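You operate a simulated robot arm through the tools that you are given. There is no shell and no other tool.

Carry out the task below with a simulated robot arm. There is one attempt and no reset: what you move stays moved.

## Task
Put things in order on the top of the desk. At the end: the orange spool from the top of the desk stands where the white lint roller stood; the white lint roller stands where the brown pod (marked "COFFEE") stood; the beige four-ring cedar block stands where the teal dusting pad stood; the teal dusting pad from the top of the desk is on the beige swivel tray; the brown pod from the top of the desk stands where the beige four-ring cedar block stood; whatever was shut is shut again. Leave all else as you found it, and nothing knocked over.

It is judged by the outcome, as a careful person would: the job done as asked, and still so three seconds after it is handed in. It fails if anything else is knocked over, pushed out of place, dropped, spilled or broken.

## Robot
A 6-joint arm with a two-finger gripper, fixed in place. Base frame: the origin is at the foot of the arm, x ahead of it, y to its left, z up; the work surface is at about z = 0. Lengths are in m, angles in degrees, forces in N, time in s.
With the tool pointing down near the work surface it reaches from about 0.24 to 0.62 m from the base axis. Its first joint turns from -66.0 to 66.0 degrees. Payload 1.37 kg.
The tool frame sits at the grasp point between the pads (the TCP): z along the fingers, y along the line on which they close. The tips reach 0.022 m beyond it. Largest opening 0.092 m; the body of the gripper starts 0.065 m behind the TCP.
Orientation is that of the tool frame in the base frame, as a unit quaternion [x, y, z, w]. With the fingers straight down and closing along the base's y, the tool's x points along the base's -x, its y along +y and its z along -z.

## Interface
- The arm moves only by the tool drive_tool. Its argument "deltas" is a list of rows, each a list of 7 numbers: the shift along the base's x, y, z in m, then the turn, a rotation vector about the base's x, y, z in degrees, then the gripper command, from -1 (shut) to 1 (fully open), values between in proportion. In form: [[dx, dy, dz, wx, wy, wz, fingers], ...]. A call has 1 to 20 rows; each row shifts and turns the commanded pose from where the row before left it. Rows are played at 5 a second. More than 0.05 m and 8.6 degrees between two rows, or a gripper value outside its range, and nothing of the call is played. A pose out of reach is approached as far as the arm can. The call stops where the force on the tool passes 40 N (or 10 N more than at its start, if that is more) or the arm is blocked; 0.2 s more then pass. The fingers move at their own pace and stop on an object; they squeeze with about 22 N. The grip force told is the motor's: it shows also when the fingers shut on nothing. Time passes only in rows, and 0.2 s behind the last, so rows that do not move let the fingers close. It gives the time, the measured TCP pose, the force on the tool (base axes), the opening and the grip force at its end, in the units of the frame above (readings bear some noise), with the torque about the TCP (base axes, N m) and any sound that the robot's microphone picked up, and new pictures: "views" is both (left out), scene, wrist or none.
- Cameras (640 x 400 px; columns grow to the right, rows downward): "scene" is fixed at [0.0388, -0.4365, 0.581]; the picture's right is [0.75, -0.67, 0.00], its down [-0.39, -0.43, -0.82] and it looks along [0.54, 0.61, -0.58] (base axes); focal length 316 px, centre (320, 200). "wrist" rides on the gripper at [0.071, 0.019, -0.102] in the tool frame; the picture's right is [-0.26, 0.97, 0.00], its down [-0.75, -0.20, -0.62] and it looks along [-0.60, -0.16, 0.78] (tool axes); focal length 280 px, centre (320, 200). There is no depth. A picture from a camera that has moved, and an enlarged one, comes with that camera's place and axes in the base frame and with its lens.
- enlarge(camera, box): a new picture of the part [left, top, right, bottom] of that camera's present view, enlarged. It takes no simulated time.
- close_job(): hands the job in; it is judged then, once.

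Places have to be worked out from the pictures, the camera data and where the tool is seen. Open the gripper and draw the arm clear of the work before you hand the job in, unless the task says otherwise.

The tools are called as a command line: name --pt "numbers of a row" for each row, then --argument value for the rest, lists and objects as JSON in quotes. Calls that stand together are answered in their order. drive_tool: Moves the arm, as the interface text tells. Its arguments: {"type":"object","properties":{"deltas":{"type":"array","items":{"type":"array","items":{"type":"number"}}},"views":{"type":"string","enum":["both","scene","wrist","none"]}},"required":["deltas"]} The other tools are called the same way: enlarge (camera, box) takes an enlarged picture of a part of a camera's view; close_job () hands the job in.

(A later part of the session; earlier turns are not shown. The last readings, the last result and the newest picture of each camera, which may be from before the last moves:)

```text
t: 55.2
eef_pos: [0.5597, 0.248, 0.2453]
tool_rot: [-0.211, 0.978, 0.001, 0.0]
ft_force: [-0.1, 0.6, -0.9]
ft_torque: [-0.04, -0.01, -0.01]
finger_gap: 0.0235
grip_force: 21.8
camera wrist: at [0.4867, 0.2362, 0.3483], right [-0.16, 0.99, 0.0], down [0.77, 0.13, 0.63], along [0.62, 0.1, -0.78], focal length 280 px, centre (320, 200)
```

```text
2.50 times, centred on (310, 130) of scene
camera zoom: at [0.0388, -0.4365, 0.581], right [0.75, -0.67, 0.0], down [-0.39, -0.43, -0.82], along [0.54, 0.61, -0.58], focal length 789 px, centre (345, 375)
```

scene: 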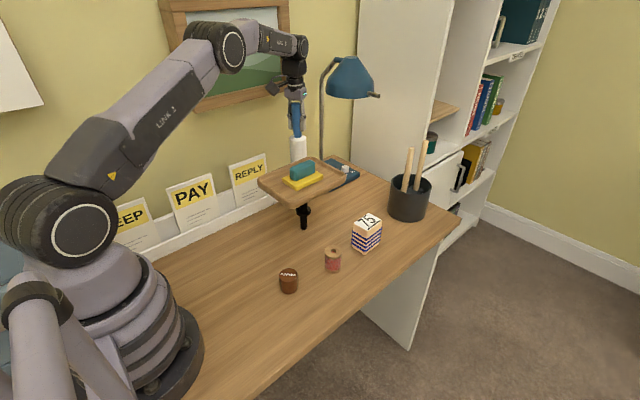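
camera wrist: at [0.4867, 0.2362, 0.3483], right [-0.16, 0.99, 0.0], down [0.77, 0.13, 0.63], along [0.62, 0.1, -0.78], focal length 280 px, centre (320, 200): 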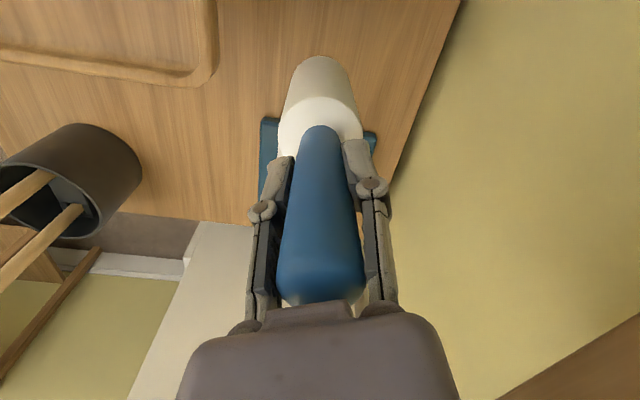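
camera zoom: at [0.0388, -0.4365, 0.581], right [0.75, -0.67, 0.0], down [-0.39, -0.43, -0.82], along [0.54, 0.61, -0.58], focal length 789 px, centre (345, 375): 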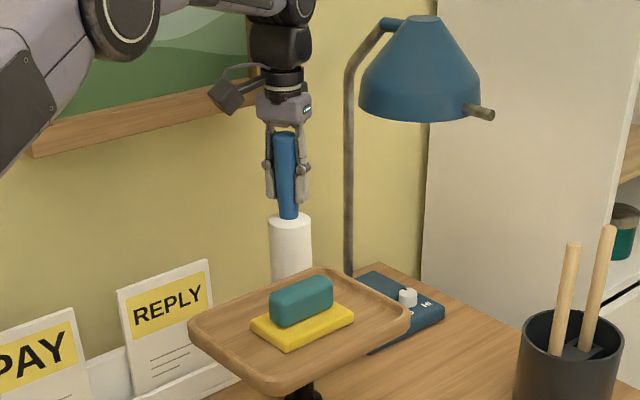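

The roller hangs straight. I'll lift its base above the card and tray tops, then carry it back along the gap to the pod's old place.

drive_tool --pt "0 0 0.03 0 0 0 -1" --pt "0 0 0.03 0 0 0 -1" --pt "0 0 0.025 0 0 0 -1" --pt "-0.02 -0.004 0.01 0 0 0 -1" --pt "-0.04 -0.0075 0.01 0 0 0 -1" --pt "-0.04 -0.0075 0 0 0 0 -1" --pt "-0.04 -0.0075 0 0 0 0 -1" --pt "-0.04 -0.0075 0 0 0 0 -1" --pt "-0.04 -0.0075 0 0 0 0 -1" --pt "-0.04 -0.0075 0 0 0 0 -1" --pt "-0.04 -0.0075 0 0 0 0 -1" --pt "-0.02 -0.004 0 0 0 0 -1" --pt "0 0 -0.04 0 0 0 -1" --pt "0 0 -0.04 0 0 0 -1" --pt "0 0 0 0 0 0 -1"

enlarge --camera "scene" --box '[130, 110, 310, 270]'

```text
t: 58.4
eef_pos: [0.2388, 0.1874, 0.2704]
tool_rot: [-0.211, 0.977, 0.0, 0.0]
ft_force: [0.6, 0.6, -0.9]
ft_torque: [0.05, -0.01, 0.0]
finger_gap: 0.0238
grip_force: 21.8
camera wrist: at [0.1655, 0.1751, 0.373], right [-0.16, 0.99, 0.0], down [0.77, 0.13, 0.63], along [0.62, 0.1, -0.78], focal length 280 px, centre (320, 200)
```

scene: 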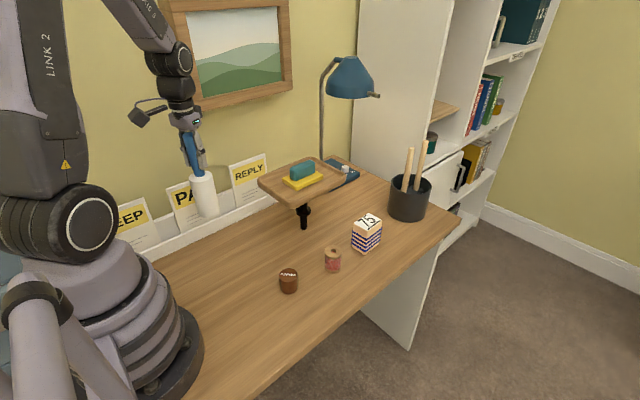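
wrist: 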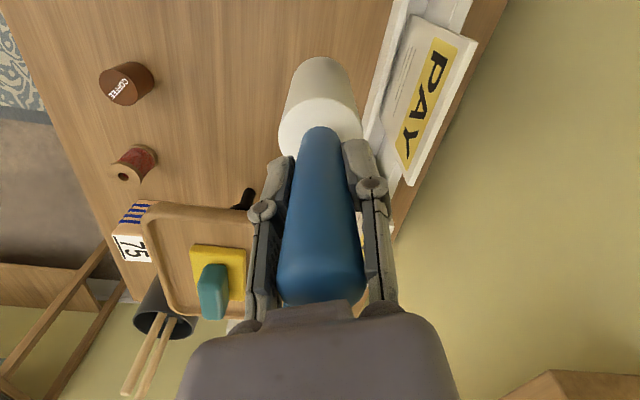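

```text
2.50 times, centred on (220, 190) of scene
camera zoom: at [0.0388, -0.4365, 0.581], right [0.75, -0.67, 0.0], down [-0.39, -0.43, -0.82], along [0.54, 0.61, -0.58], focal length 789 px, centre (570, 225)
```

zoom: 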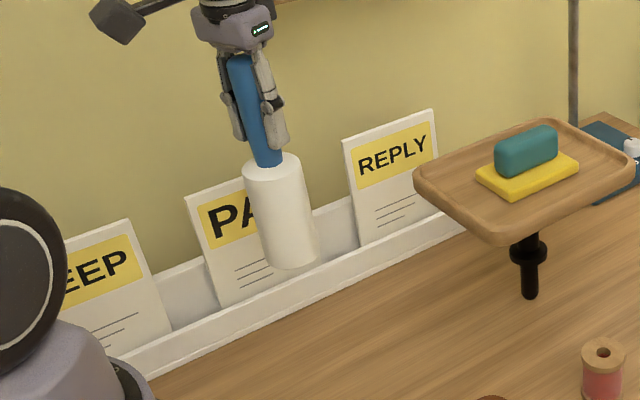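

The roller is above the pod's old place and vertical. I'll lower it in stages toward z≈0.147.

drive_tool --pt "0.0005 -0.001 -0.04 0 0 0 -1" --pt "0 0 -0.04 0 0 0 -1" --pt "0 0 -0.025 0 0 0 -1" --pt "0 0 -0.01 0 0 0 -1" --pt "0 0 -0.004 0 0 0 -1" --pt "0 0 0 0 0 0 -1"

enlarge --camera "scene" --box '[130, 130, 310, 290]'

```text
t: 59.8
eef_pos: [0.239, 0.1853, 0.1508]
tool_rot: [-0.21, 0.978, 0.0, -0.001]
ft_force: [0.4, 0.2, -0.7]
ft_torque: [0.03, 0.0, 0.01]
finger_gap: 0.0238
grip_force: 22.0
camera wrist: at [0.1663, 0.1739, 0.2542], right [-0.16, 0.99, 0.0], down [0.77, 0.13, 0.63], along [0.62, 0.1, -0.78], focal length 280 px, centre (320, 200)
```

scene: 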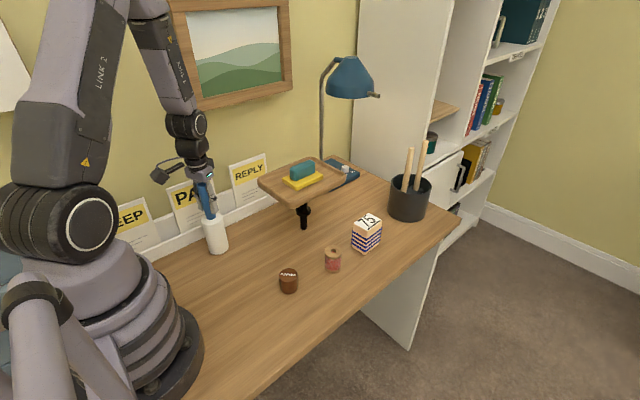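
wrist: 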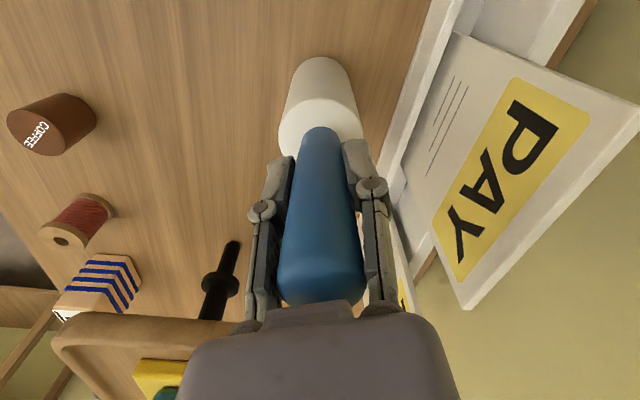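

```text
2.50 times, centred on (220, 210) of scene
camera zoom: at [0.0388, -0.4365, 0.581], right [0.75, -0.67, 0.0], down [-0.39, -0.43, -0.82], along [0.54, 0.61, -0.58], focal length 789 px, centre (570, 175)
```

zoom: 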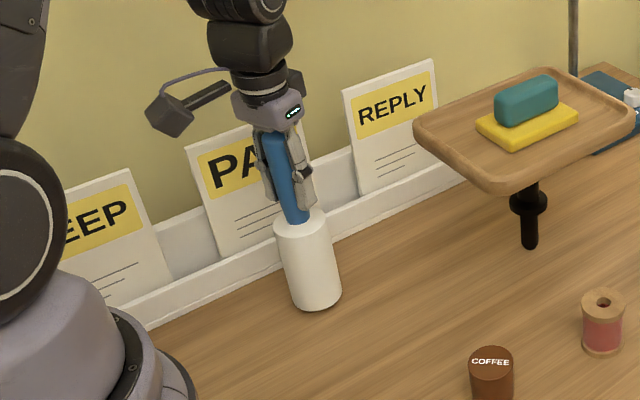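

Nearly down. I'll continue with small steps until contact.

drive_tool --pt "0 0 -0.002 0 0 0 -1" --pt "0 0 0 0 0 0 -1" --views "none"

drive_tool --pt "0 0 -0.001 0 0 0 -1" --pt "0 0 0 0 0 0 -1" --views "none"

drive_tool --pt "0 0 -0.001 0 0 0 -1" --pt "0 0 0 0 0 0 -1" --views "none"

```text
t: 60.4
eef_pos: [0.2401, 0.1853, 0.1489]
tool_rot: [-0.212, 0.977, 0.0, 0.0]
ft_force: [0.3, -0.5, -0.8]
ft_torque: [0.02, 0.0, -0.02]
finger_gap: 0.0237
grip_force: 22.0
```

```text
t: 61.0
eef_pos: [0.2401, 0.1848, 0.1481]
tool_rot: [-0.212, 0.977, 0.0, 0.0]
ft_force: [-0.5, 0.1, -1.1]
ft_torque: [0.01, 0.0, 0.0]
finger_gap: 0.0236
grip_force: 22.1
```

```text
t: 61.6
eef_pos: [0.2384, 0.1855, 0.1473]
tool_rot: [-0.211, 0.978, 0.0, 0.0]
ft_force: [0.3, 0.3, -1.3]
ft_torque: [-0.01, -0.02, 0.02]
finger_gap: 0.0236
grip_force: 22.0
```

Still unloaded at 0.147; two more 1 mm steps.

drive_tool --pt "0 0 -0.001 0 0 0 -1" --pt "0 0 0 0 0 0 -1" --views "none"

drive_tool --pt "0 0 -0.0005 0 0 0 -1" --pt "0 0 0 0 0 0 -1" --views "none"

```text
t: 62.2
eef_pos: [0.239, 0.1849, 0.1463]
tool_rot: [-0.211, 0.977, 0.0, 0.0]
ft_force: [-1.7, -1.5, 16.4]
ft_torque: [-0.05, 0.13, -0.03]
finger_gap: 0.0234
grip_force: 22.1
```

```text
t: 62.8
eef_pos: [0.2403, 0.1847, 0.1454]
tool_rot: [-0.211, 0.977, 0.0, 0.001]
ft_force: [-1.8, -0.6, 17.7]
ft_torque: [0.04, -0.06, -0.01]
finger_gap: 0.0233
grip_force: 22.1
```

The roller is standing on the desk (17 N). I'll ease up 1 mm, open gently, and rise straight up past the handle.

drive_tool --pt "0 0 0.001 0 0 0 -1" --pt "0 0 0 0 0 0 -0.4" --pt "0 0 0 0 0 0 -0.2" --pt "0 0 0 0 0 0 0.1" --pt "0 0 0 0 0 0 0.4" --pt "0 0 0.02 0 0 0 0.4" --pt "0 0 0.03 0 0 0 0.4" --pt "0 0 0.03 0 0 0 0.4" --pt "0 0 0.03 0 0 0 0.4" --pt "0 0 0.03 0 0 0 0.4" --pt "0 0 0.02 0 0 0 0.4" --pt "0 0 0 0 0 0 0.4"

enlarge --camera "scene" --box '[130, 130, 310, 290]'

```text
t: 65.4
eef_pos: [0.238, 0.1857, 0.3082]
tool_rot: [-0.212, 0.977, 0.0, 0.0]
ft_force: [0.0, -0.7, -0.2]
ft_torque: [0.03, -0.04, 0.02]
finger_gap: 0.0641
grip_force: 0.1
camera wrist: at [0.1652, 0.1744, 0.4111], right [-0.16, 0.99, 0.0], down [0.77, 0.12, 0.63], along [0.62, 0.1, -0.78], focal length 280 px, centre (320, 200)
```

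scene: 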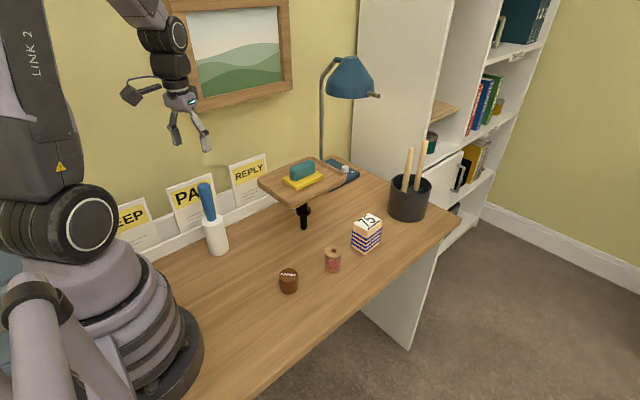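
wrist: 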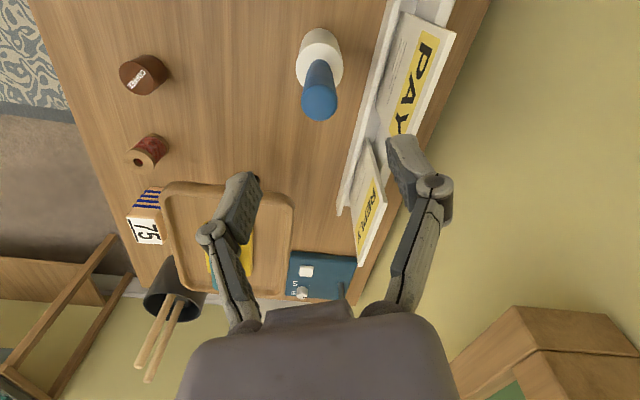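

```text
2.50 times, centred on (220, 210) of scene
camera zoom: at [0.0387, -0.4365, 0.581], right [0.75, -0.67, 0.0], down [-0.39, -0.43, -0.82], along [0.54, 0.61, -0.58], focal length 789 px, centre (570, 175)
```

zoom: 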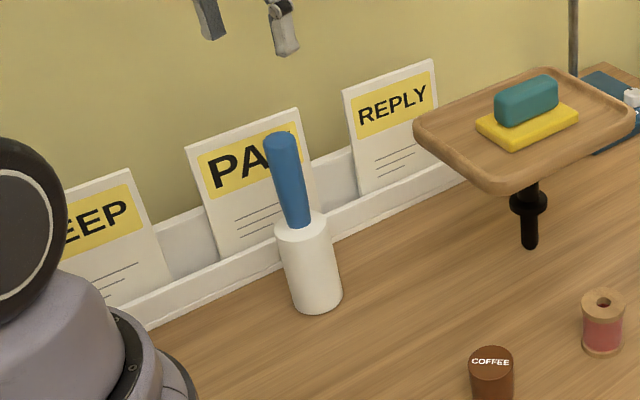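

The roller stands upright in the pod's place. Last is the spool, so I'll move to view it, turning the wrist back to 0°.

drive_tool --pt "0.01 -0.03 0 0 0 -4 0.6" --pt "0.015 -0.035 0 0 0 -4 0.6" --pt "0.015 -0.035 0 0 0 -4 0.6" --pt "0.015 -0.035 0 0 0 -4 0.6" --pt "0.015 -0.035 -0.01 0 0 -4 0.6" --pt "0.015 -0.035 -0.02 0 0 -4.4 0.6" --pt "0.017 -0.03 -0.02 0 0 0 0.6" --pt "0 0 0 0 0 0 0.6"

enlarge --camera "wrist" --box '[200, 0, 440, 150]'

```text
t: 67.2
eef_pos: [0.3418, -0.0491, 0.2577]
tool_rot: [0.0, 1.0, 0.001, 0.0]
ft_force: [-0.1, -0.3, -0.3]
ft_torque: [-0.01, -0.04, 0.02]
finger_gap: 0.0734
grip_force: 0.0
camera wrist: at [0.2714, -0.03, 0.3614], right [0.26, 0.97, 0.0], down [0.75, -0.2, 0.63], along [0.6, -0.16, -0.78], focal length 280 px, centre (320, 200)
```

scene: 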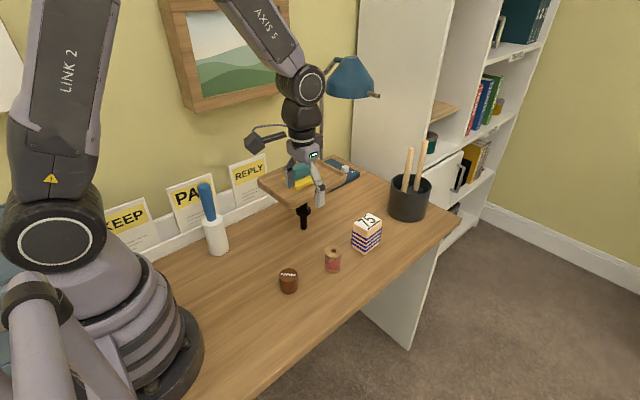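
wrist: 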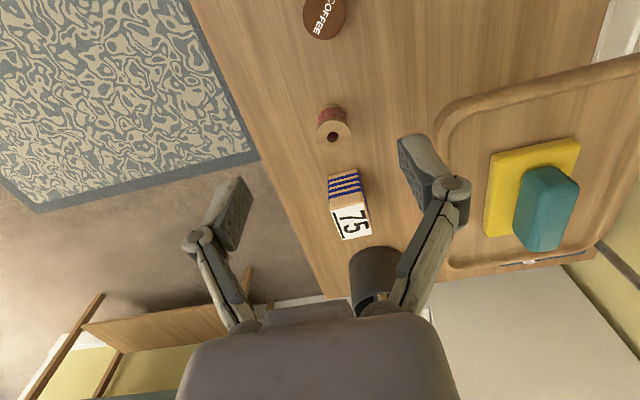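

```text
2.67 times, centred on (320, 75) of wrist
camera zoom: at [0.2714, -0.03, 0.3614], right [0.26, 0.97, 0.0], down [0.75, -0.2, 0.63], along [0.6, -0.16, -0.78], focal length 748 px, centre (320, 533)
```

zoom: 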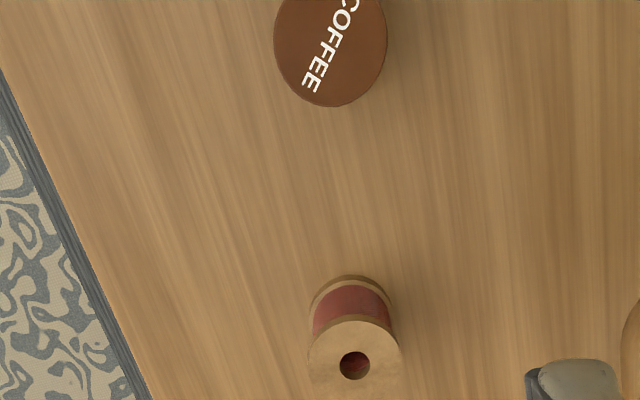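

The spool centre is about (0.418, -0.0535), 4.2 cm across and 5.5 cm tall. I'll move above it and verify before descending.

drive_tool --pt "0.03 -0.002 -0.03 0 0 0 0.5" --pt "0.03 -0.002 -0.03 0 0 0 0.5" --pt "0.016 0 -0.03 0 0 0 0.5" --pt "0 0 -0.015 0 0 0 0.5" --pt "0 0 0 0 0 0 0.5"

enlarge --camera "wrist" --box '[200, 40, 440, 190]'

```text
t: 68.4
eef_pos: [0.4191, -0.054, 0.1508]
tool_rot: [0.001, 1.0, -0.001, -0.001]
ft_force: [-0.3, 0.5, 0.1]
ft_torque: [0.0, -0.01, 0.0]
finger_gap: 0.0693
grip_force: 0.2
camera wrist: at [0.3463, -0.0333, 0.2536], right [0.26, 0.97, 0.0], down [0.75, -0.2, 0.63], along [0.6, -0.16, -0.78], focal length 280 px, centre (320, 200)
```

scene: 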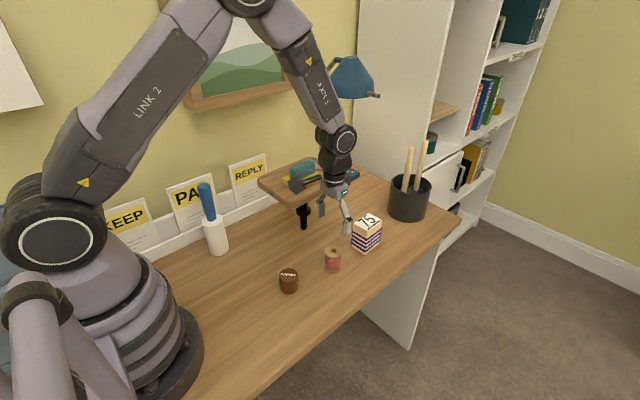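
wrist: 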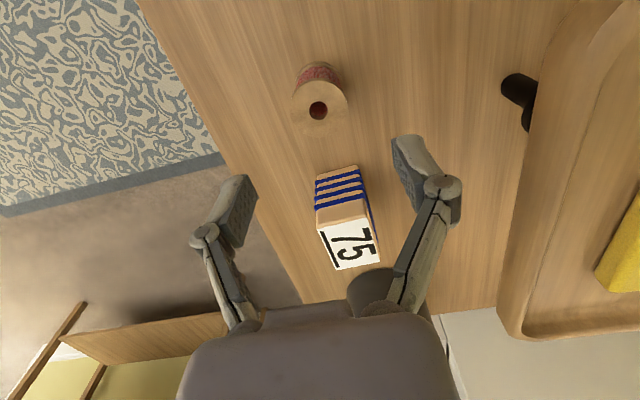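

```text
2.67 times, centred on (320, 115) of wrist
camera zoom: at [0.3463, -0.0333, 0.2536], right [0.26, 0.97, 0.0], down [0.75, -0.2, 0.63], along [0.6, -0.16, -0.78], focal length 748 px, centre (320, 427)
```

zoom: 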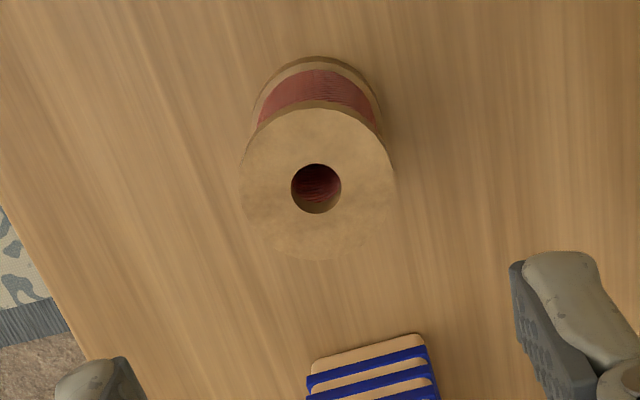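

The spool's centre matches the tool position to within 1 mm. Descending to z≈0.047 and closing on the upper flange.

drive_tool --pt "0 0.0005 -0.04 0 0 0 0.4" --pt "0 0 -0.04 0 0 0 0.4" --pt "0 0 -0.023 0 0 0 0.4" --pt "0 0 0 0 0 0 0.4" --pt "0 0 0 0 0 0 0" --pt "0 0 0 0 0 0 -0.4" --pt "0 0 0 0 0 0 -1" --pt "0 0 0 0 0 0 -1"

enlarge --camera "scene" --box '[270, 200, 390, 290]'

```text
t: 70.2
eef_pos: [0.4151, -0.0527, 0.0501]
tool_rot: [0.0, 1.0, 0.0, 0.001]
ft_force: [0.1, 0.4, 0.1]
ft_torque: [0.02, 0.03, 0.0]
finger_gap: 0.0389
grip_force: 22.1
camera wrist: at [0.3437, -0.0323, 0.1524], right [0.26, 0.97, 0.0], down [0.75, -0.2, 0.62], along [0.6, -0.16, -0.78], focal length 280 px, centre (320, 200)
```

scene: 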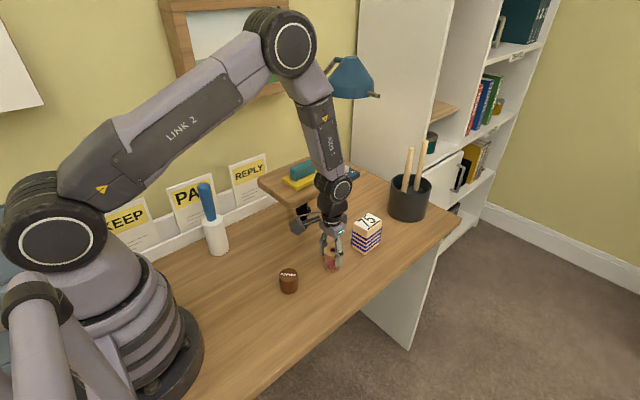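
wrist: 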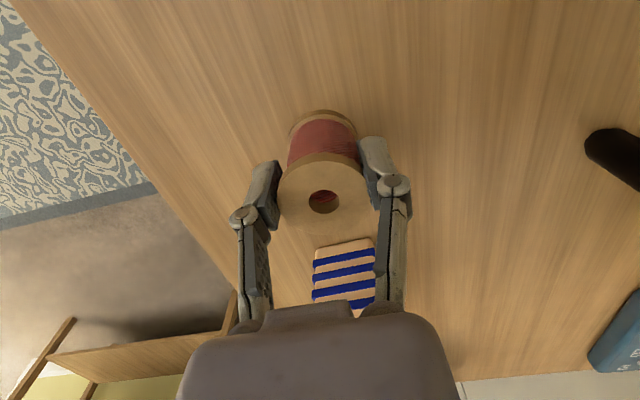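

```text
4.44 times, centred on (330, 245) of scene
camera zoom: at [0.0388, -0.4365, 0.581], right [0.75, -0.67, 0.0], down [-0.39, -0.43, -0.82], along [0.54, 0.61, -0.58], focal length 1403 px, centre (276, 0)
```

zoom: 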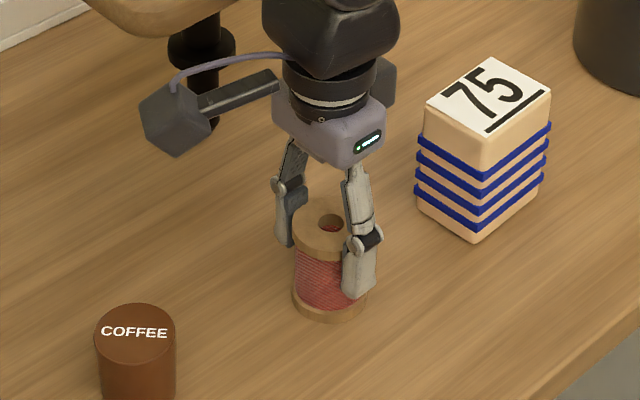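

The grip closed at 3.9 cm but the pose reads about 3 mm off the command. I'll hold still and re-read before lifting.

drive_tool --pt "0 0 0 0 0 0 -1" --pt "0 0 0 0 0 0 -1" --views "none"

enlarge --camera "wrist" --box '[220, 80, 420, 280]'

```text
t: 70.8
eef_pos: [0.4149, -0.0512, 0.0483]
tool_rot: [-0.001, 1.0, 0.0, 0.0]
ft_force: [-0.1, 0.1, 0.1]
ft_torque: [-0.04, 0.02, -0.01]
finger_gap: 0.039
grip_force: 21.8
```

```text
2.00 times, centred on (320, 180) of wrist
camera zoom: at [0.3437, -0.0323, 0.1524], right [0.26, 0.97, 0.0], down [0.75, -0.2, 0.63], along [0.6, -0.16, -0.78], focal length 561 px, centre (320, 240)
```

zoom: 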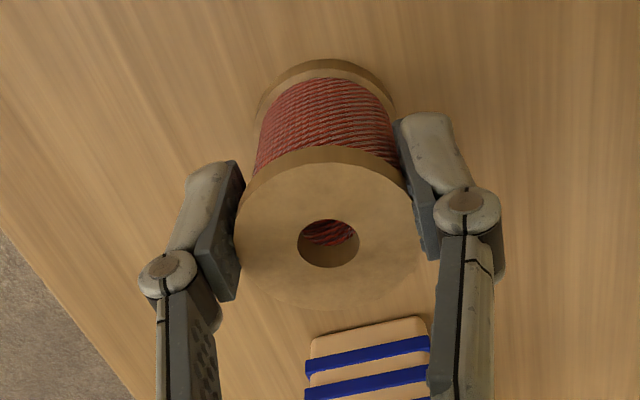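

The tool sits about 4 mm short of the spool's axis, so the grip is off-centre. I'll open, re-read the pose, and regrip centred.

drive_tool --pt "0 0 0 0 0 0 -0.3" --pt "0 0 0 0 0 0 0.3" --pt "0 0 0 0 0 0 0.3" --pt "0 0 0 0 0 0 0.3" --views "wrist"

enlarge --camera "wrist" --box '[220, 80, 420, 280]'

```text
t: 71.8
eef_pos: [0.4145, -0.0525, 0.0493]
tool_rot: [0.0, 1.0, 0.001, 0.0]
ft_force: [-0.5, -0.5, -0.6]
ft_torque: [-0.02, 0.01, 0.03]
finger_gap: 0.0597
grip_force: 0.0
camera wrist: at [0.3437, -0.0323, 0.1524], right [0.26, 0.97, 0.0], down [0.75, -0.2, 0.62], along [0.6, -0.16, -0.78], focal length 280 px, centre (320, 200)
```

wrist: 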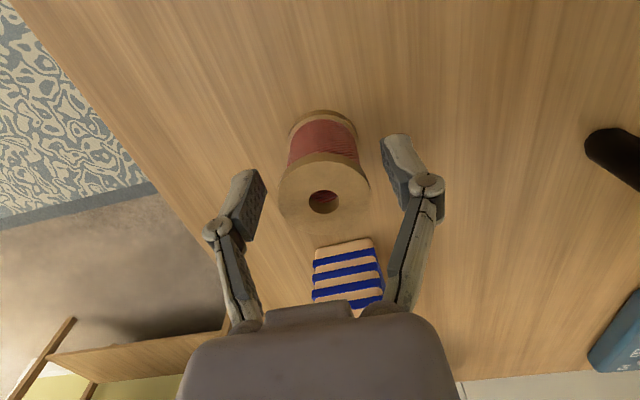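

```text
2.00 times, centred on (320, 180) of wrist
camera zoom: at [0.3437, -0.0323, 0.1524], right [0.26, 0.97, 0.0], down [0.75, -0.2, 0.62], along [0.6, -0.16, -0.78], focal length 561 px, centre (320, 240)
```

zoom: 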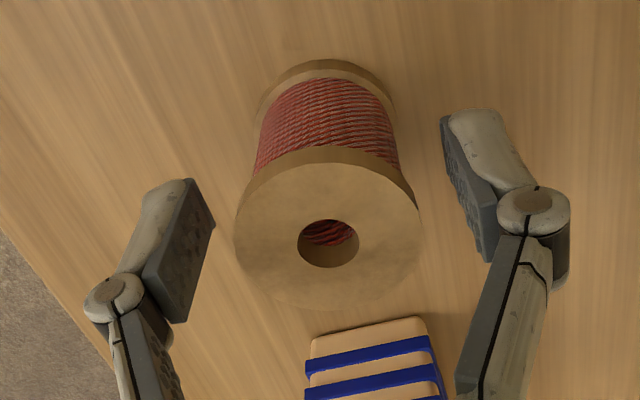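

With the fingers open the pose holds at x=0.4147, while the spool's axis is at about x=0.419, y=-0.052. I'll shift +4.5 mm, lower 2 mm, and check.

drive_tool --pt "0.0045 0 -0.002 0 0 0 0.3" --pt "0 0 0 0 0 0 0.3" --views "wrist"

enlarge --camera "wrist" --box '[220, 80, 420, 280]'

```text
t: 72.4
eef_pos: [0.4199, -0.0536, 0.047]
tool_rot: [0.0, 1.0, 0.0, 0.001]
ft_force: [-0.1, 0.6, 0.1]
ft_torque: [-0.01, 0.0, 0.0]
finger_gap: 0.0598
grip_force: 0.0
camera wrist: at [0.3493, -0.0329, 0.1502], right [0.26, 0.97, 0.0], down [0.75, -0.2, 0.63], along [0.6, -0.16, -0.78], focal length 280 px, centre (320, 200)
```

wrist: 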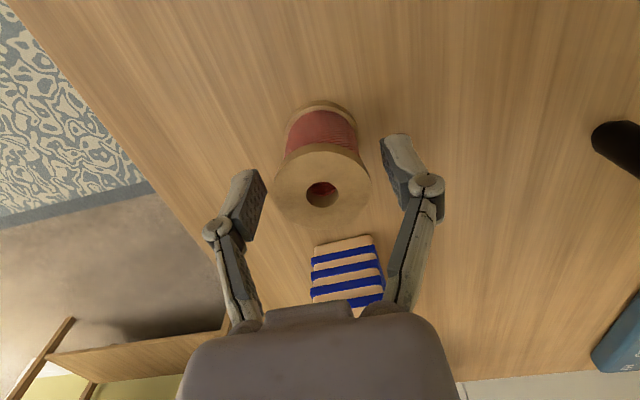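

```text
2.00 times, centred on (320, 180) of wrist
camera zoom: at [0.3493, -0.0329, 0.1502], right [0.26, 0.97, 0.0], down [0.75, -0.2, 0.63], along [0.6, -0.16, -0.78], focal length 561 px, centre (320, 240)
```

zoom: 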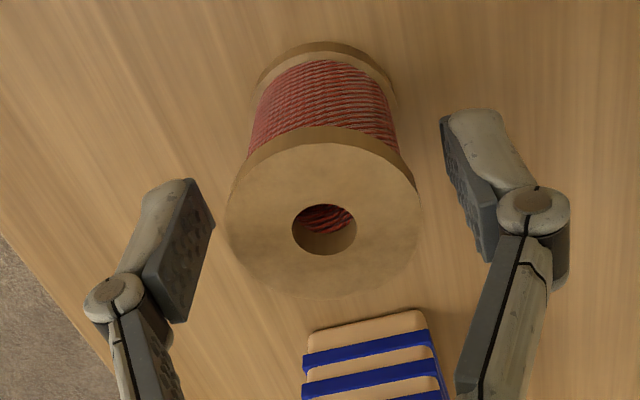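

Now the spool's axis at (0.420, -0.0515) matches the tool to within 2 mm. I'll close again and re-read.

drive_tool --pt "0 0.001 0 0 0 0 0" --pt "0 0 0 0 0 0 -0.3" --pt "0 0 0 0 0 0 -1" --pt "0 0 0 0 0 0 -1" --pt "0 0 0 0 0 0 -1" --views "wrist"

enlarge --camera "wrist" --box '[220, 80, 420, 280]'

```text
t: 73.6
eef_pos: [0.4217, -0.0521, 0.0471]
tool_rot: [0.0, 1.0, 0.0, 0.0]
ft_force: [0.4, -0.9, 3.6]
ft_torque: [0.0, 0.05, -0.02]
finger_gap: 0.0381
grip_force: 22.0
camera wrist: at [0.3499, -0.0319, 0.15], right [0.26, 0.97, 0.0], down [0.75, -0.2, 0.63], along [0.6, -0.16, -0.78], focal length 280 px, centre (320, 200)
```

wrist: 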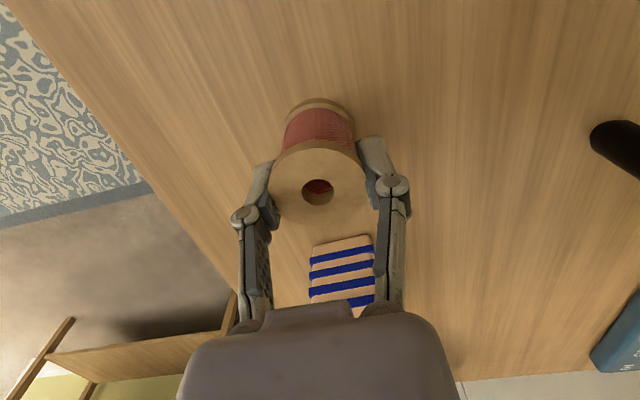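

```text
2.00 times, centred on (320, 180) of wrist
camera zoom: at [0.3499, -0.0319, 0.15], right [0.26, 0.97, 0.0], down [0.75, -0.2, 0.63], along [0.6, -0.16, -0.78], focal length 561 px, centre (320, 240)
```

zoom: 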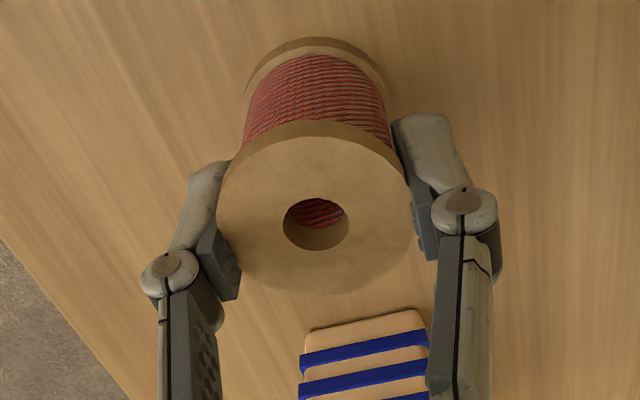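

It's centred and firmly gripped at 3.8 cm. I'll lift slowly and check the spool stays upright.

drive_tool --pt "0 0 0.005 0 0 0 -1" --pt "0 0 0.015 0 0 0 -1" --pt "0 0 0.03 0 0 0 -1" --pt "0 0 0.03 0 0 0 -1" --pt "0 0 0 0 0 0 -1"

enlarge --camera "scene" --box '[270, 170, 390, 260]'

```text
t: 74.8
eef_pos: [0.4205, -0.0546, 0.1293]
tool_rot: [0.0, 1.0, 0.0, 0.0]
ft_force: [0.4, 0.1, -0.3]
ft_torque: [0.0, 0.01, -0.01]
finger_gap: 0.0373
grip_force: 21.8
camera wrist: at [0.3495, -0.0332, 0.2316], right [0.26, 0.97, 0.0], down [0.75, -0.2, 0.62], along [0.6, -0.16, -0.78], focal length 280 px, centre (320, 200)
```

scene: 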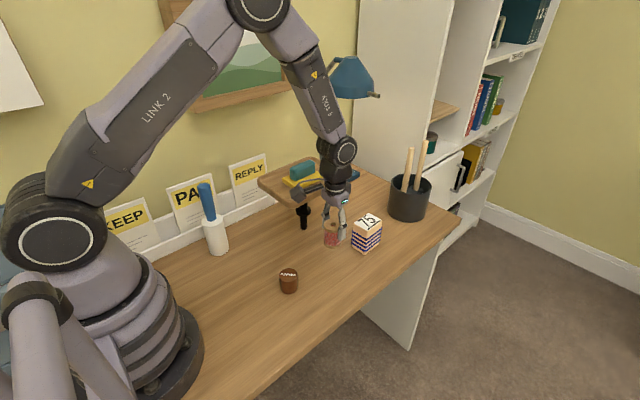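
wrist: 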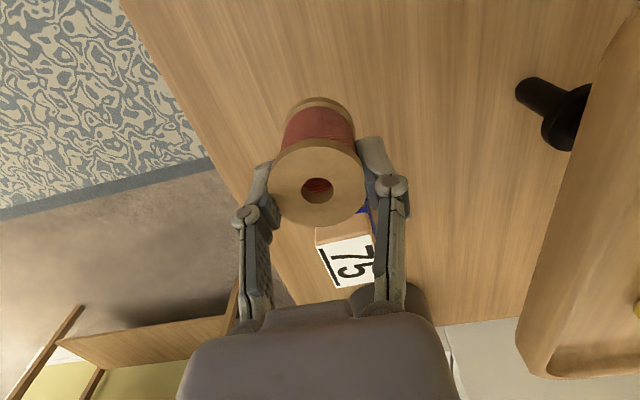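

```text
4.44 times, centred on (330, 215) of scene
camera zoom: at [0.0387, -0.4365, 0.581], right [0.75, -0.67, 0.0], down [-0.39, -0.43, -0.82], along [0.54, 0.61, -0.58], focal length 1403 px, centre (276, 133)
```

zoom: 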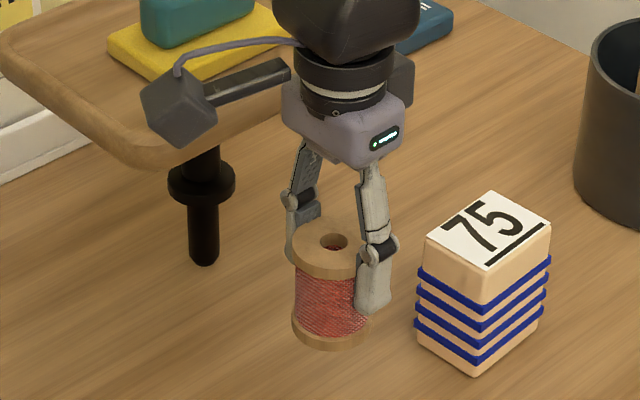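

The spool seems to have shifted slightly in the grip during the lift. I'll hold still and check whether it's still slipping.

drive_tool --pt "0 0 0 0 0 0 -1" --pt "0 0 0 0 0 0 -1" --pt "0 0 0 0 0 0 -1" --views "wrist"

enlarge --camera "wrist" --box '[220, 80, 420, 280]'

enlarge --camera "scene" --box '[310, 190, 360, 250]'

```text
t: 75.6
eef_pos: [0.4209, -0.0537, 0.1281]
tool_rot: [-0.001, 1.0, 0.0, 0.0]
ft_force: [1.4, -0.9, -0.5]
ft_torque: [0.02, 0.01, 0.0]
finger_gap: 0.037
grip_force: 22.0
camera wrist: at [0.3497, -0.0331, 0.2313], right [0.26, 0.97, 0.0], down [0.75, -0.2, 0.62], along [0.6, -0.16, -0.78], focal length 280 px, centre (320, 200)
```

wrist: 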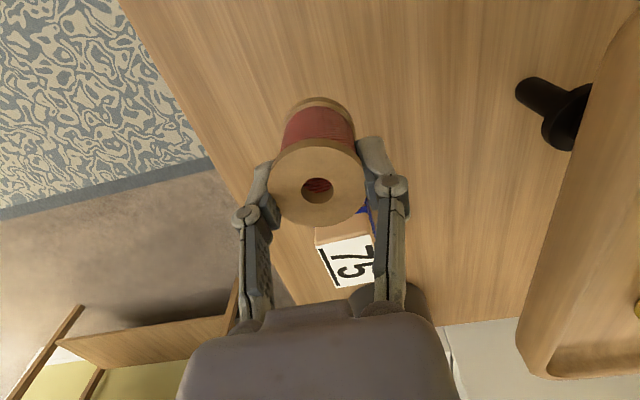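

```text
2.00 times, centred on (320, 180) of wrist
camera zoom: at [0.3497, -0.0331, 0.2313], right [0.26, 0.97, 0.0], down [0.75, -0.2, 0.62], along [0.6, -0.16, -0.78], focal length 561 px, centre (320, 240)
```

zoom: 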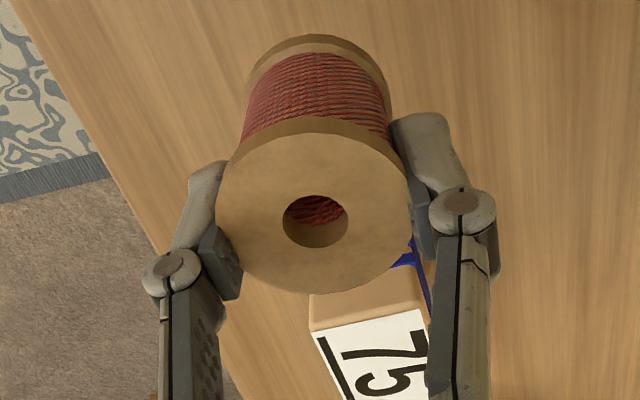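

```text
6.67 times, centred on (335, 220) of scene
camera zoom: at [0.0388, -0.4365, 0.581], right [0.75, -0.67, 0.0], down [-0.39, -0.43, -0.82], along [0.54, 0.61, -0.58], focal length 2104 px, centre (220, 67)
```

zoom: 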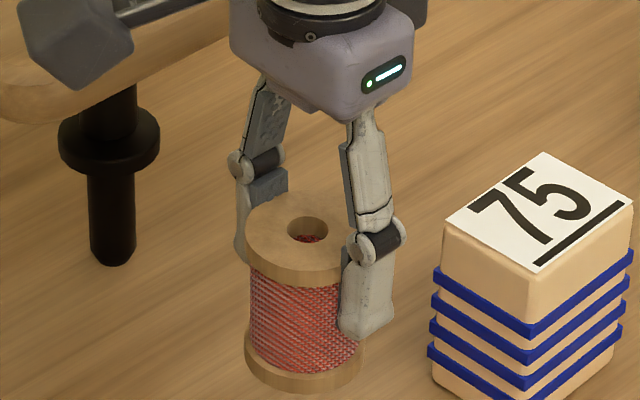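

The spool is creeping out toward -x: the fingers are past its axis, so my wrist estimate was biased a few mm forward. I'll set it straight back down now to regrip properly.

drive_tool --pt "0 0 -0.04 0 0 0 -1" --pt "0 0 -0.033 0 0 0 -1" --pt "0 0 -0.005 0 0 0 -1" --pt "0 0 0 0 0 0 -1"

enlarge --camera "scene" --box '[305, 220, 365, 280]'

```text
t: 76.6
eef_pos: [0.4213, -0.053, 0.0498]
tool_rot: [-0.001, 1.0, 0.0, -0.001]
ft_force: [0.1, 0.5, -1.3]
ft_torque: [0.01, 0.04, -0.04]
finger_gap: 0.0369
grip_force: 22.1
camera wrist: at [0.3505, -0.0326, 0.1525], right [0.26, 0.97, 0.0], down [0.75, -0.2, 0.63], along [0.6, -0.16, -0.78], focal length 280 px, centre (320, 200)
```

scene: 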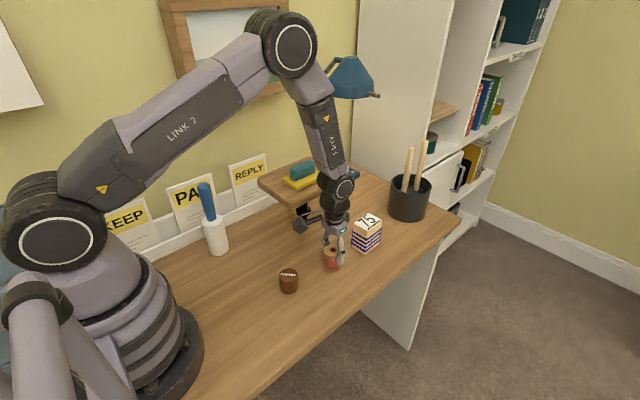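
wrist: 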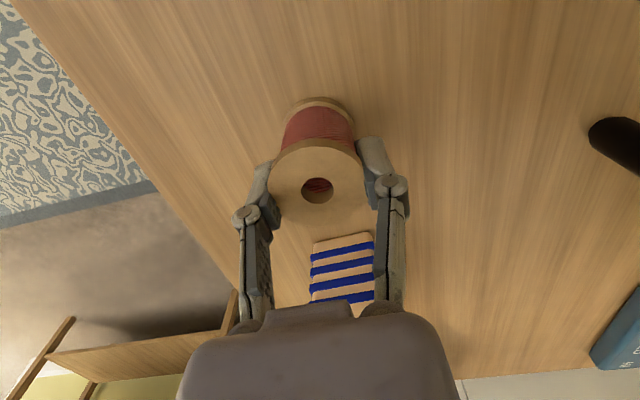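

```text
6.67 times, centred on (335, 250) of scene
camera zoom: at [0.0388, -0.4365, 0.581], right [0.75, -0.67, 0.0], down [-0.39, -0.43, -0.82], along [0.54, 0.61, -0.58], focal length 2104 px, centre (220, -133)
```

zoom: 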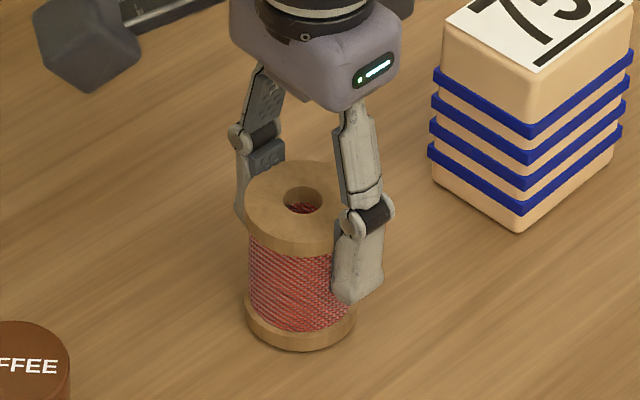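

Close to the desk and still held. I'll go down millimetre by millimetre to contact, then open.

drive_tool --pt "0 0 -0.0015 0 0 0 -1" --pt "0 0 0 0 0 0 -1" --views "none"

drive_tool --pt "0 0 -0.001 0 0 0 -1" --pt "0 0 0 0 0 0 -1" --views "none"

```text
t: 77.2
eef_pos: [0.4216, -0.052, 0.0481]
tool_rot: [0.0, 1.0, 0.001, 0.0]
ft_force: [-0.3, 0.3, -0.3]
ft_torque: [-0.05, 0.04, 0.01]
finger_gap: 0.0369
grip_force: 22.2
```

```text
t: 77.8
eef_pos: [0.4221, -0.0524, 0.0473]
tool_rot: [-0.001, 1.0, 0.0, 0.0]
ft_force: [-3.0, -0.5, 11.8]
ft_torque: [0.03, 0.27, 0.08]
finger_gap: 0.0367
grip_force: 21.7
```

The spool is on the desk. I'll open and look at where the fingers sit relative to its axis.

drive_tool --pt "0 0 0 0 0 0 -0.3" --pt "0 0 0 0 0 0 0.2" --pt "0 0 0 0 0 0 0.3" --pt "0 0 0 0 0 0 0.3"

enlarge --camera "scene" --box '[305, 220, 365, 280]'

enlarge --camera "wrist" --box '[220, 80, 420, 280]'

```text
t: 78.8
eef_pos: [0.4204, -0.0521, 0.0464]
tool_rot: [-0.001, 1.0, 0.0, 0.0]
ft_force: [-0.4, -0.5, 0.2]
ft_torque: [0.0, 0.01, -0.01]
finger_gap: 0.0596
grip_force: 0.0
camera wrist: at [0.3503, -0.0324, 0.1497], right [0.26, 0.97, 0.0], down [0.75, -0.2, 0.63], along [0.6, -0.16, -0.78], focal length 280 px, centre (320, 200)
```

scene: 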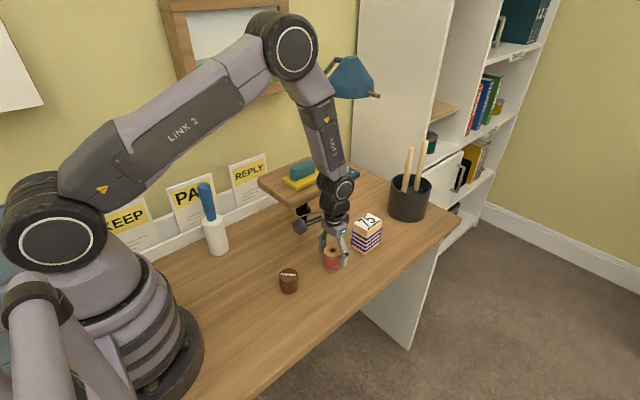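
wrist: 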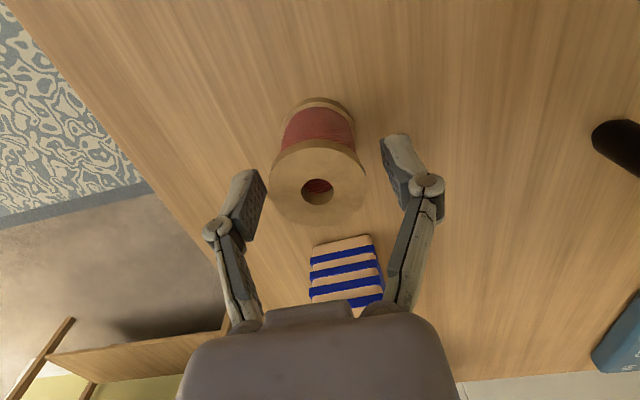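

```text
6.67 times, centred on (335, 250) of scene
camera zoom: at [0.0388, -0.4365, 0.581], right [0.75, -0.67, 0.0], down [-0.39, -0.43, -0.82], along [0.54, 0.61, -0.58], focal length 2104 px, centre (220, -133)
```

zoom: 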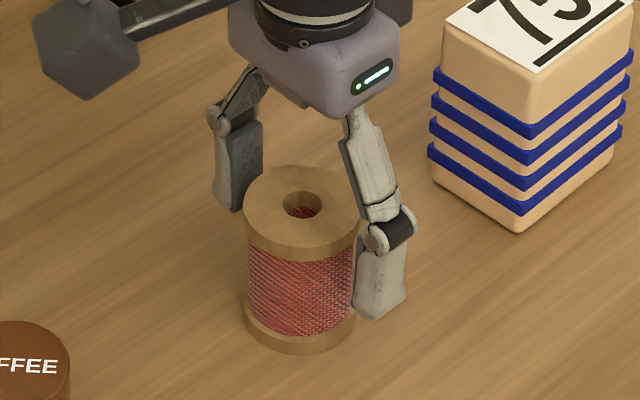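

```text
2.00 times, centred on (320, 180) of wrist
camera zoom: at [0.3503, -0.0324, 0.1497], right [0.26, 0.97, 0.0], down [0.75, -0.2, 0.63], along [0.6, -0.16, -0.78], focal length 561 px, centre (320, 240)
```

zoom: 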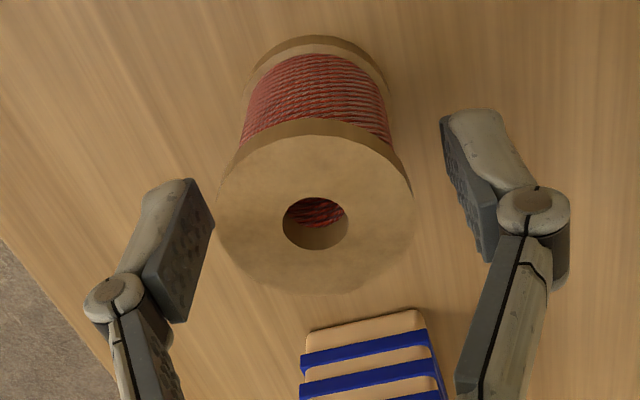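

Combining the scene view with the gap readings (chord lengths 38.9 → 36.7 mm), the spool's axis is about 5–6 mm behind the tool in x. I'll shift -5.5 mm, lower slightly, and close; a centred grip should read about 39 mm.

drive_tool --pt "-0.0055 0 -0.002 0 0 0 0.3" --pt "0 0 0 0 0 0 0.3" --pt "0 0 0 0 0 0 0" --pt "0 0 0 0 0 0 -0.4" --pt "0 0 0 0 0 0 -1" --pt "0 0 0 0 0 0 -1" --pt "0 0 0 0 0 0 -1"

enlarge --camera "scene" --box '[305, 220, 365, 280]'

enlarge --camera "wrist" --box '[220, 80, 420, 280]'

```text
t: 80.4
eef_pos: [0.4157, -0.0517, 0.0453]
tool_rot: [0.0, 1.0, 0.0, 0.0]
ft_force: [-1.1, 0.8, 4.0]
ft_torque: [-0.03, -0.01, 0.04]
finger_gap: 0.0368
grip_force: 22.4
camera wrist: at [0.3453, -0.0322, 0.148], right [0.26, 0.97, 0.0], down [0.75, -0.2, 0.63], along [0.6, -0.16, -0.78], focal length 280 px, centre (320, 200)
```

scene: 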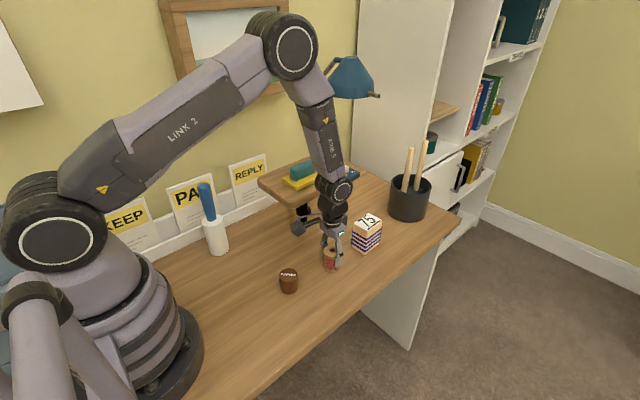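
wrist: 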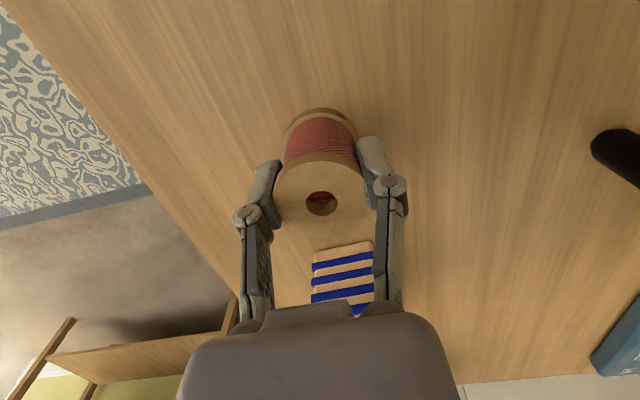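

```text
6.67 times, centred on (335, 250) of scene
camera zoom: at [0.0387, -0.4365, 0.581], right [0.75, -0.67, 0.0], down [-0.39, -0.43, -0.82], along [0.54, 0.61, -0.58], focal length 2104 px, centre (220, -133)
```

zoom: 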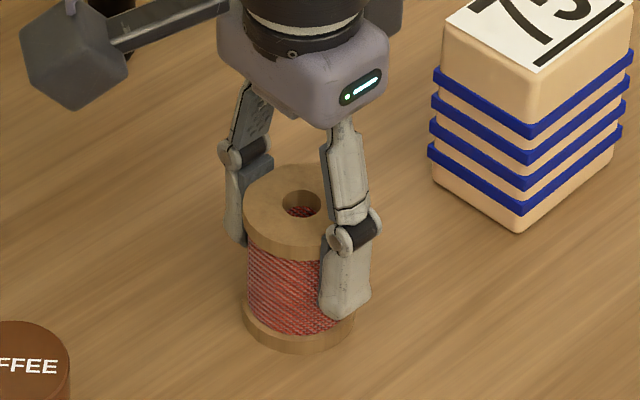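

```text
2.00 times, centred on (320, 180) of wrist
camera zoom: at [0.3453, -0.0322, 0.148], right [0.26, 0.97, 0.0], down [0.75, -0.2, 0.63], along [0.6, -0.16, -0.78], focal length 561 px, centre (320, 240)
```

zoom: 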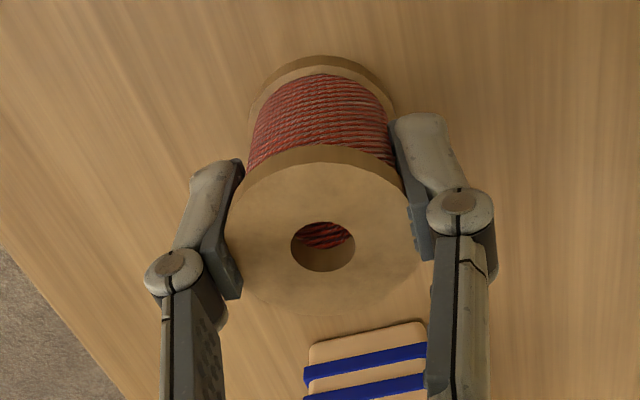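

The gap doesn't depend on centring: it shrinks as I grip lower, so the reading reflects contact above the pad centre. Wrist and scene now place the spool's axis about 3 mm ahead of the tool, so I'll regrip at x≈0.4185 with the pads level with the upper flange (z≈0.050).

drive_tool --pt "0 0 0 0 0 0 -0.3" --pt "0 0 0 0 0 0 0.2" --pt "0 0 0 0 0 0 0.2" --pt "0.003 0 0.0045 0 0 0 0.2" --pt "0 0 0 0 0 0 0.2"

enlarge --camera "scene" --box '[305, 220, 365, 280]'

enlarge --camera "wrist" --box '[220, 80, 420, 280]'

```text
t: 81.6
eef_pos: [0.4194, -0.0516, 0.0504]
tool_rot: [-0.001, 1.0, 0.0, 0.0]
ft_force: [-0.4, -0.2, 0.2]
ft_torque: [0.0, -0.02, 0.01]
finger_gap: 0.0551
grip_force: 0.1
camera wrist: at [0.3483, -0.0323, 0.1528], right [0.26, 0.97, 0.0], down [0.75, -0.2, 0.62], along [0.6, -0.16, -0.78], focal length 280 px, centre (320, 200)
```

scene: 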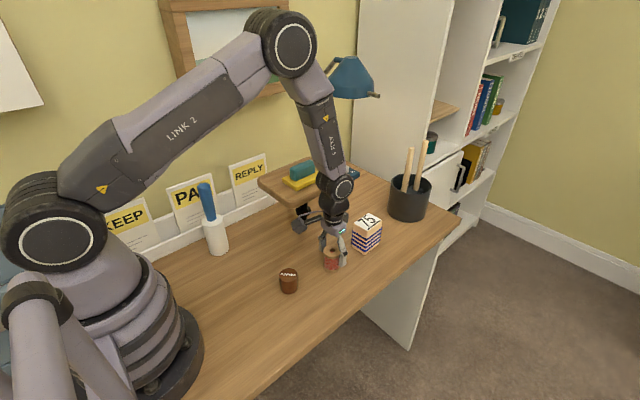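
wrist: 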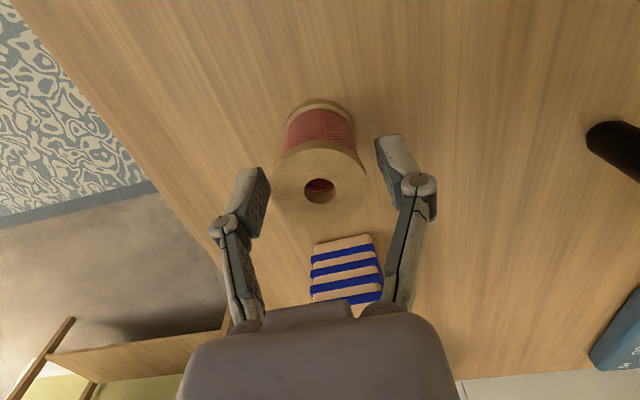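

```text
6.67 times, centred on (335, 250) of scene
camera zoom: at [0.0388, -0.4365, 0.581], right [0.75, -0.67, 0.0], down [-0.39, -0.43, -0.82], along [0.54, 0.61, -0.58], focal length 2104 px, centre (220, -133)
```

zoom: 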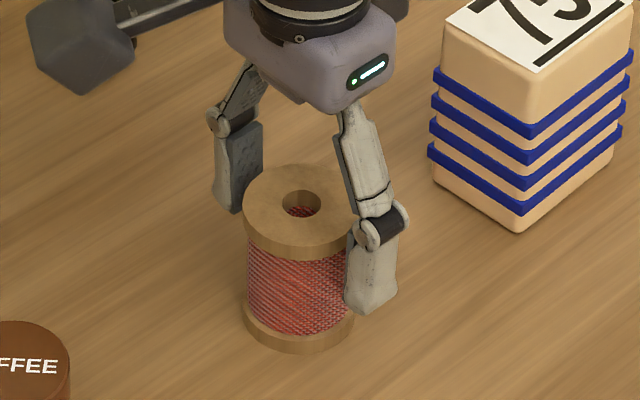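

```text
2.00 times, centred on (320, 180) of wrist
camera zoom: at [0.3483, -0.0323, 0.1528], right [0.26, 0.97, 0.0], down [0.75, -0.2, 0.62], along [0.6, -0.16, -0.78], focal length 561 px, centre (320, 240)
```

zoom: 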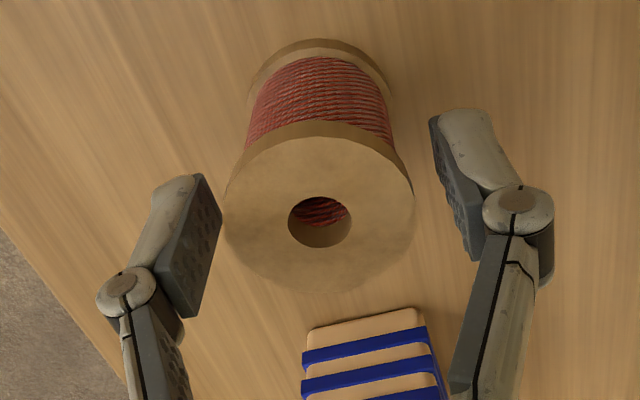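

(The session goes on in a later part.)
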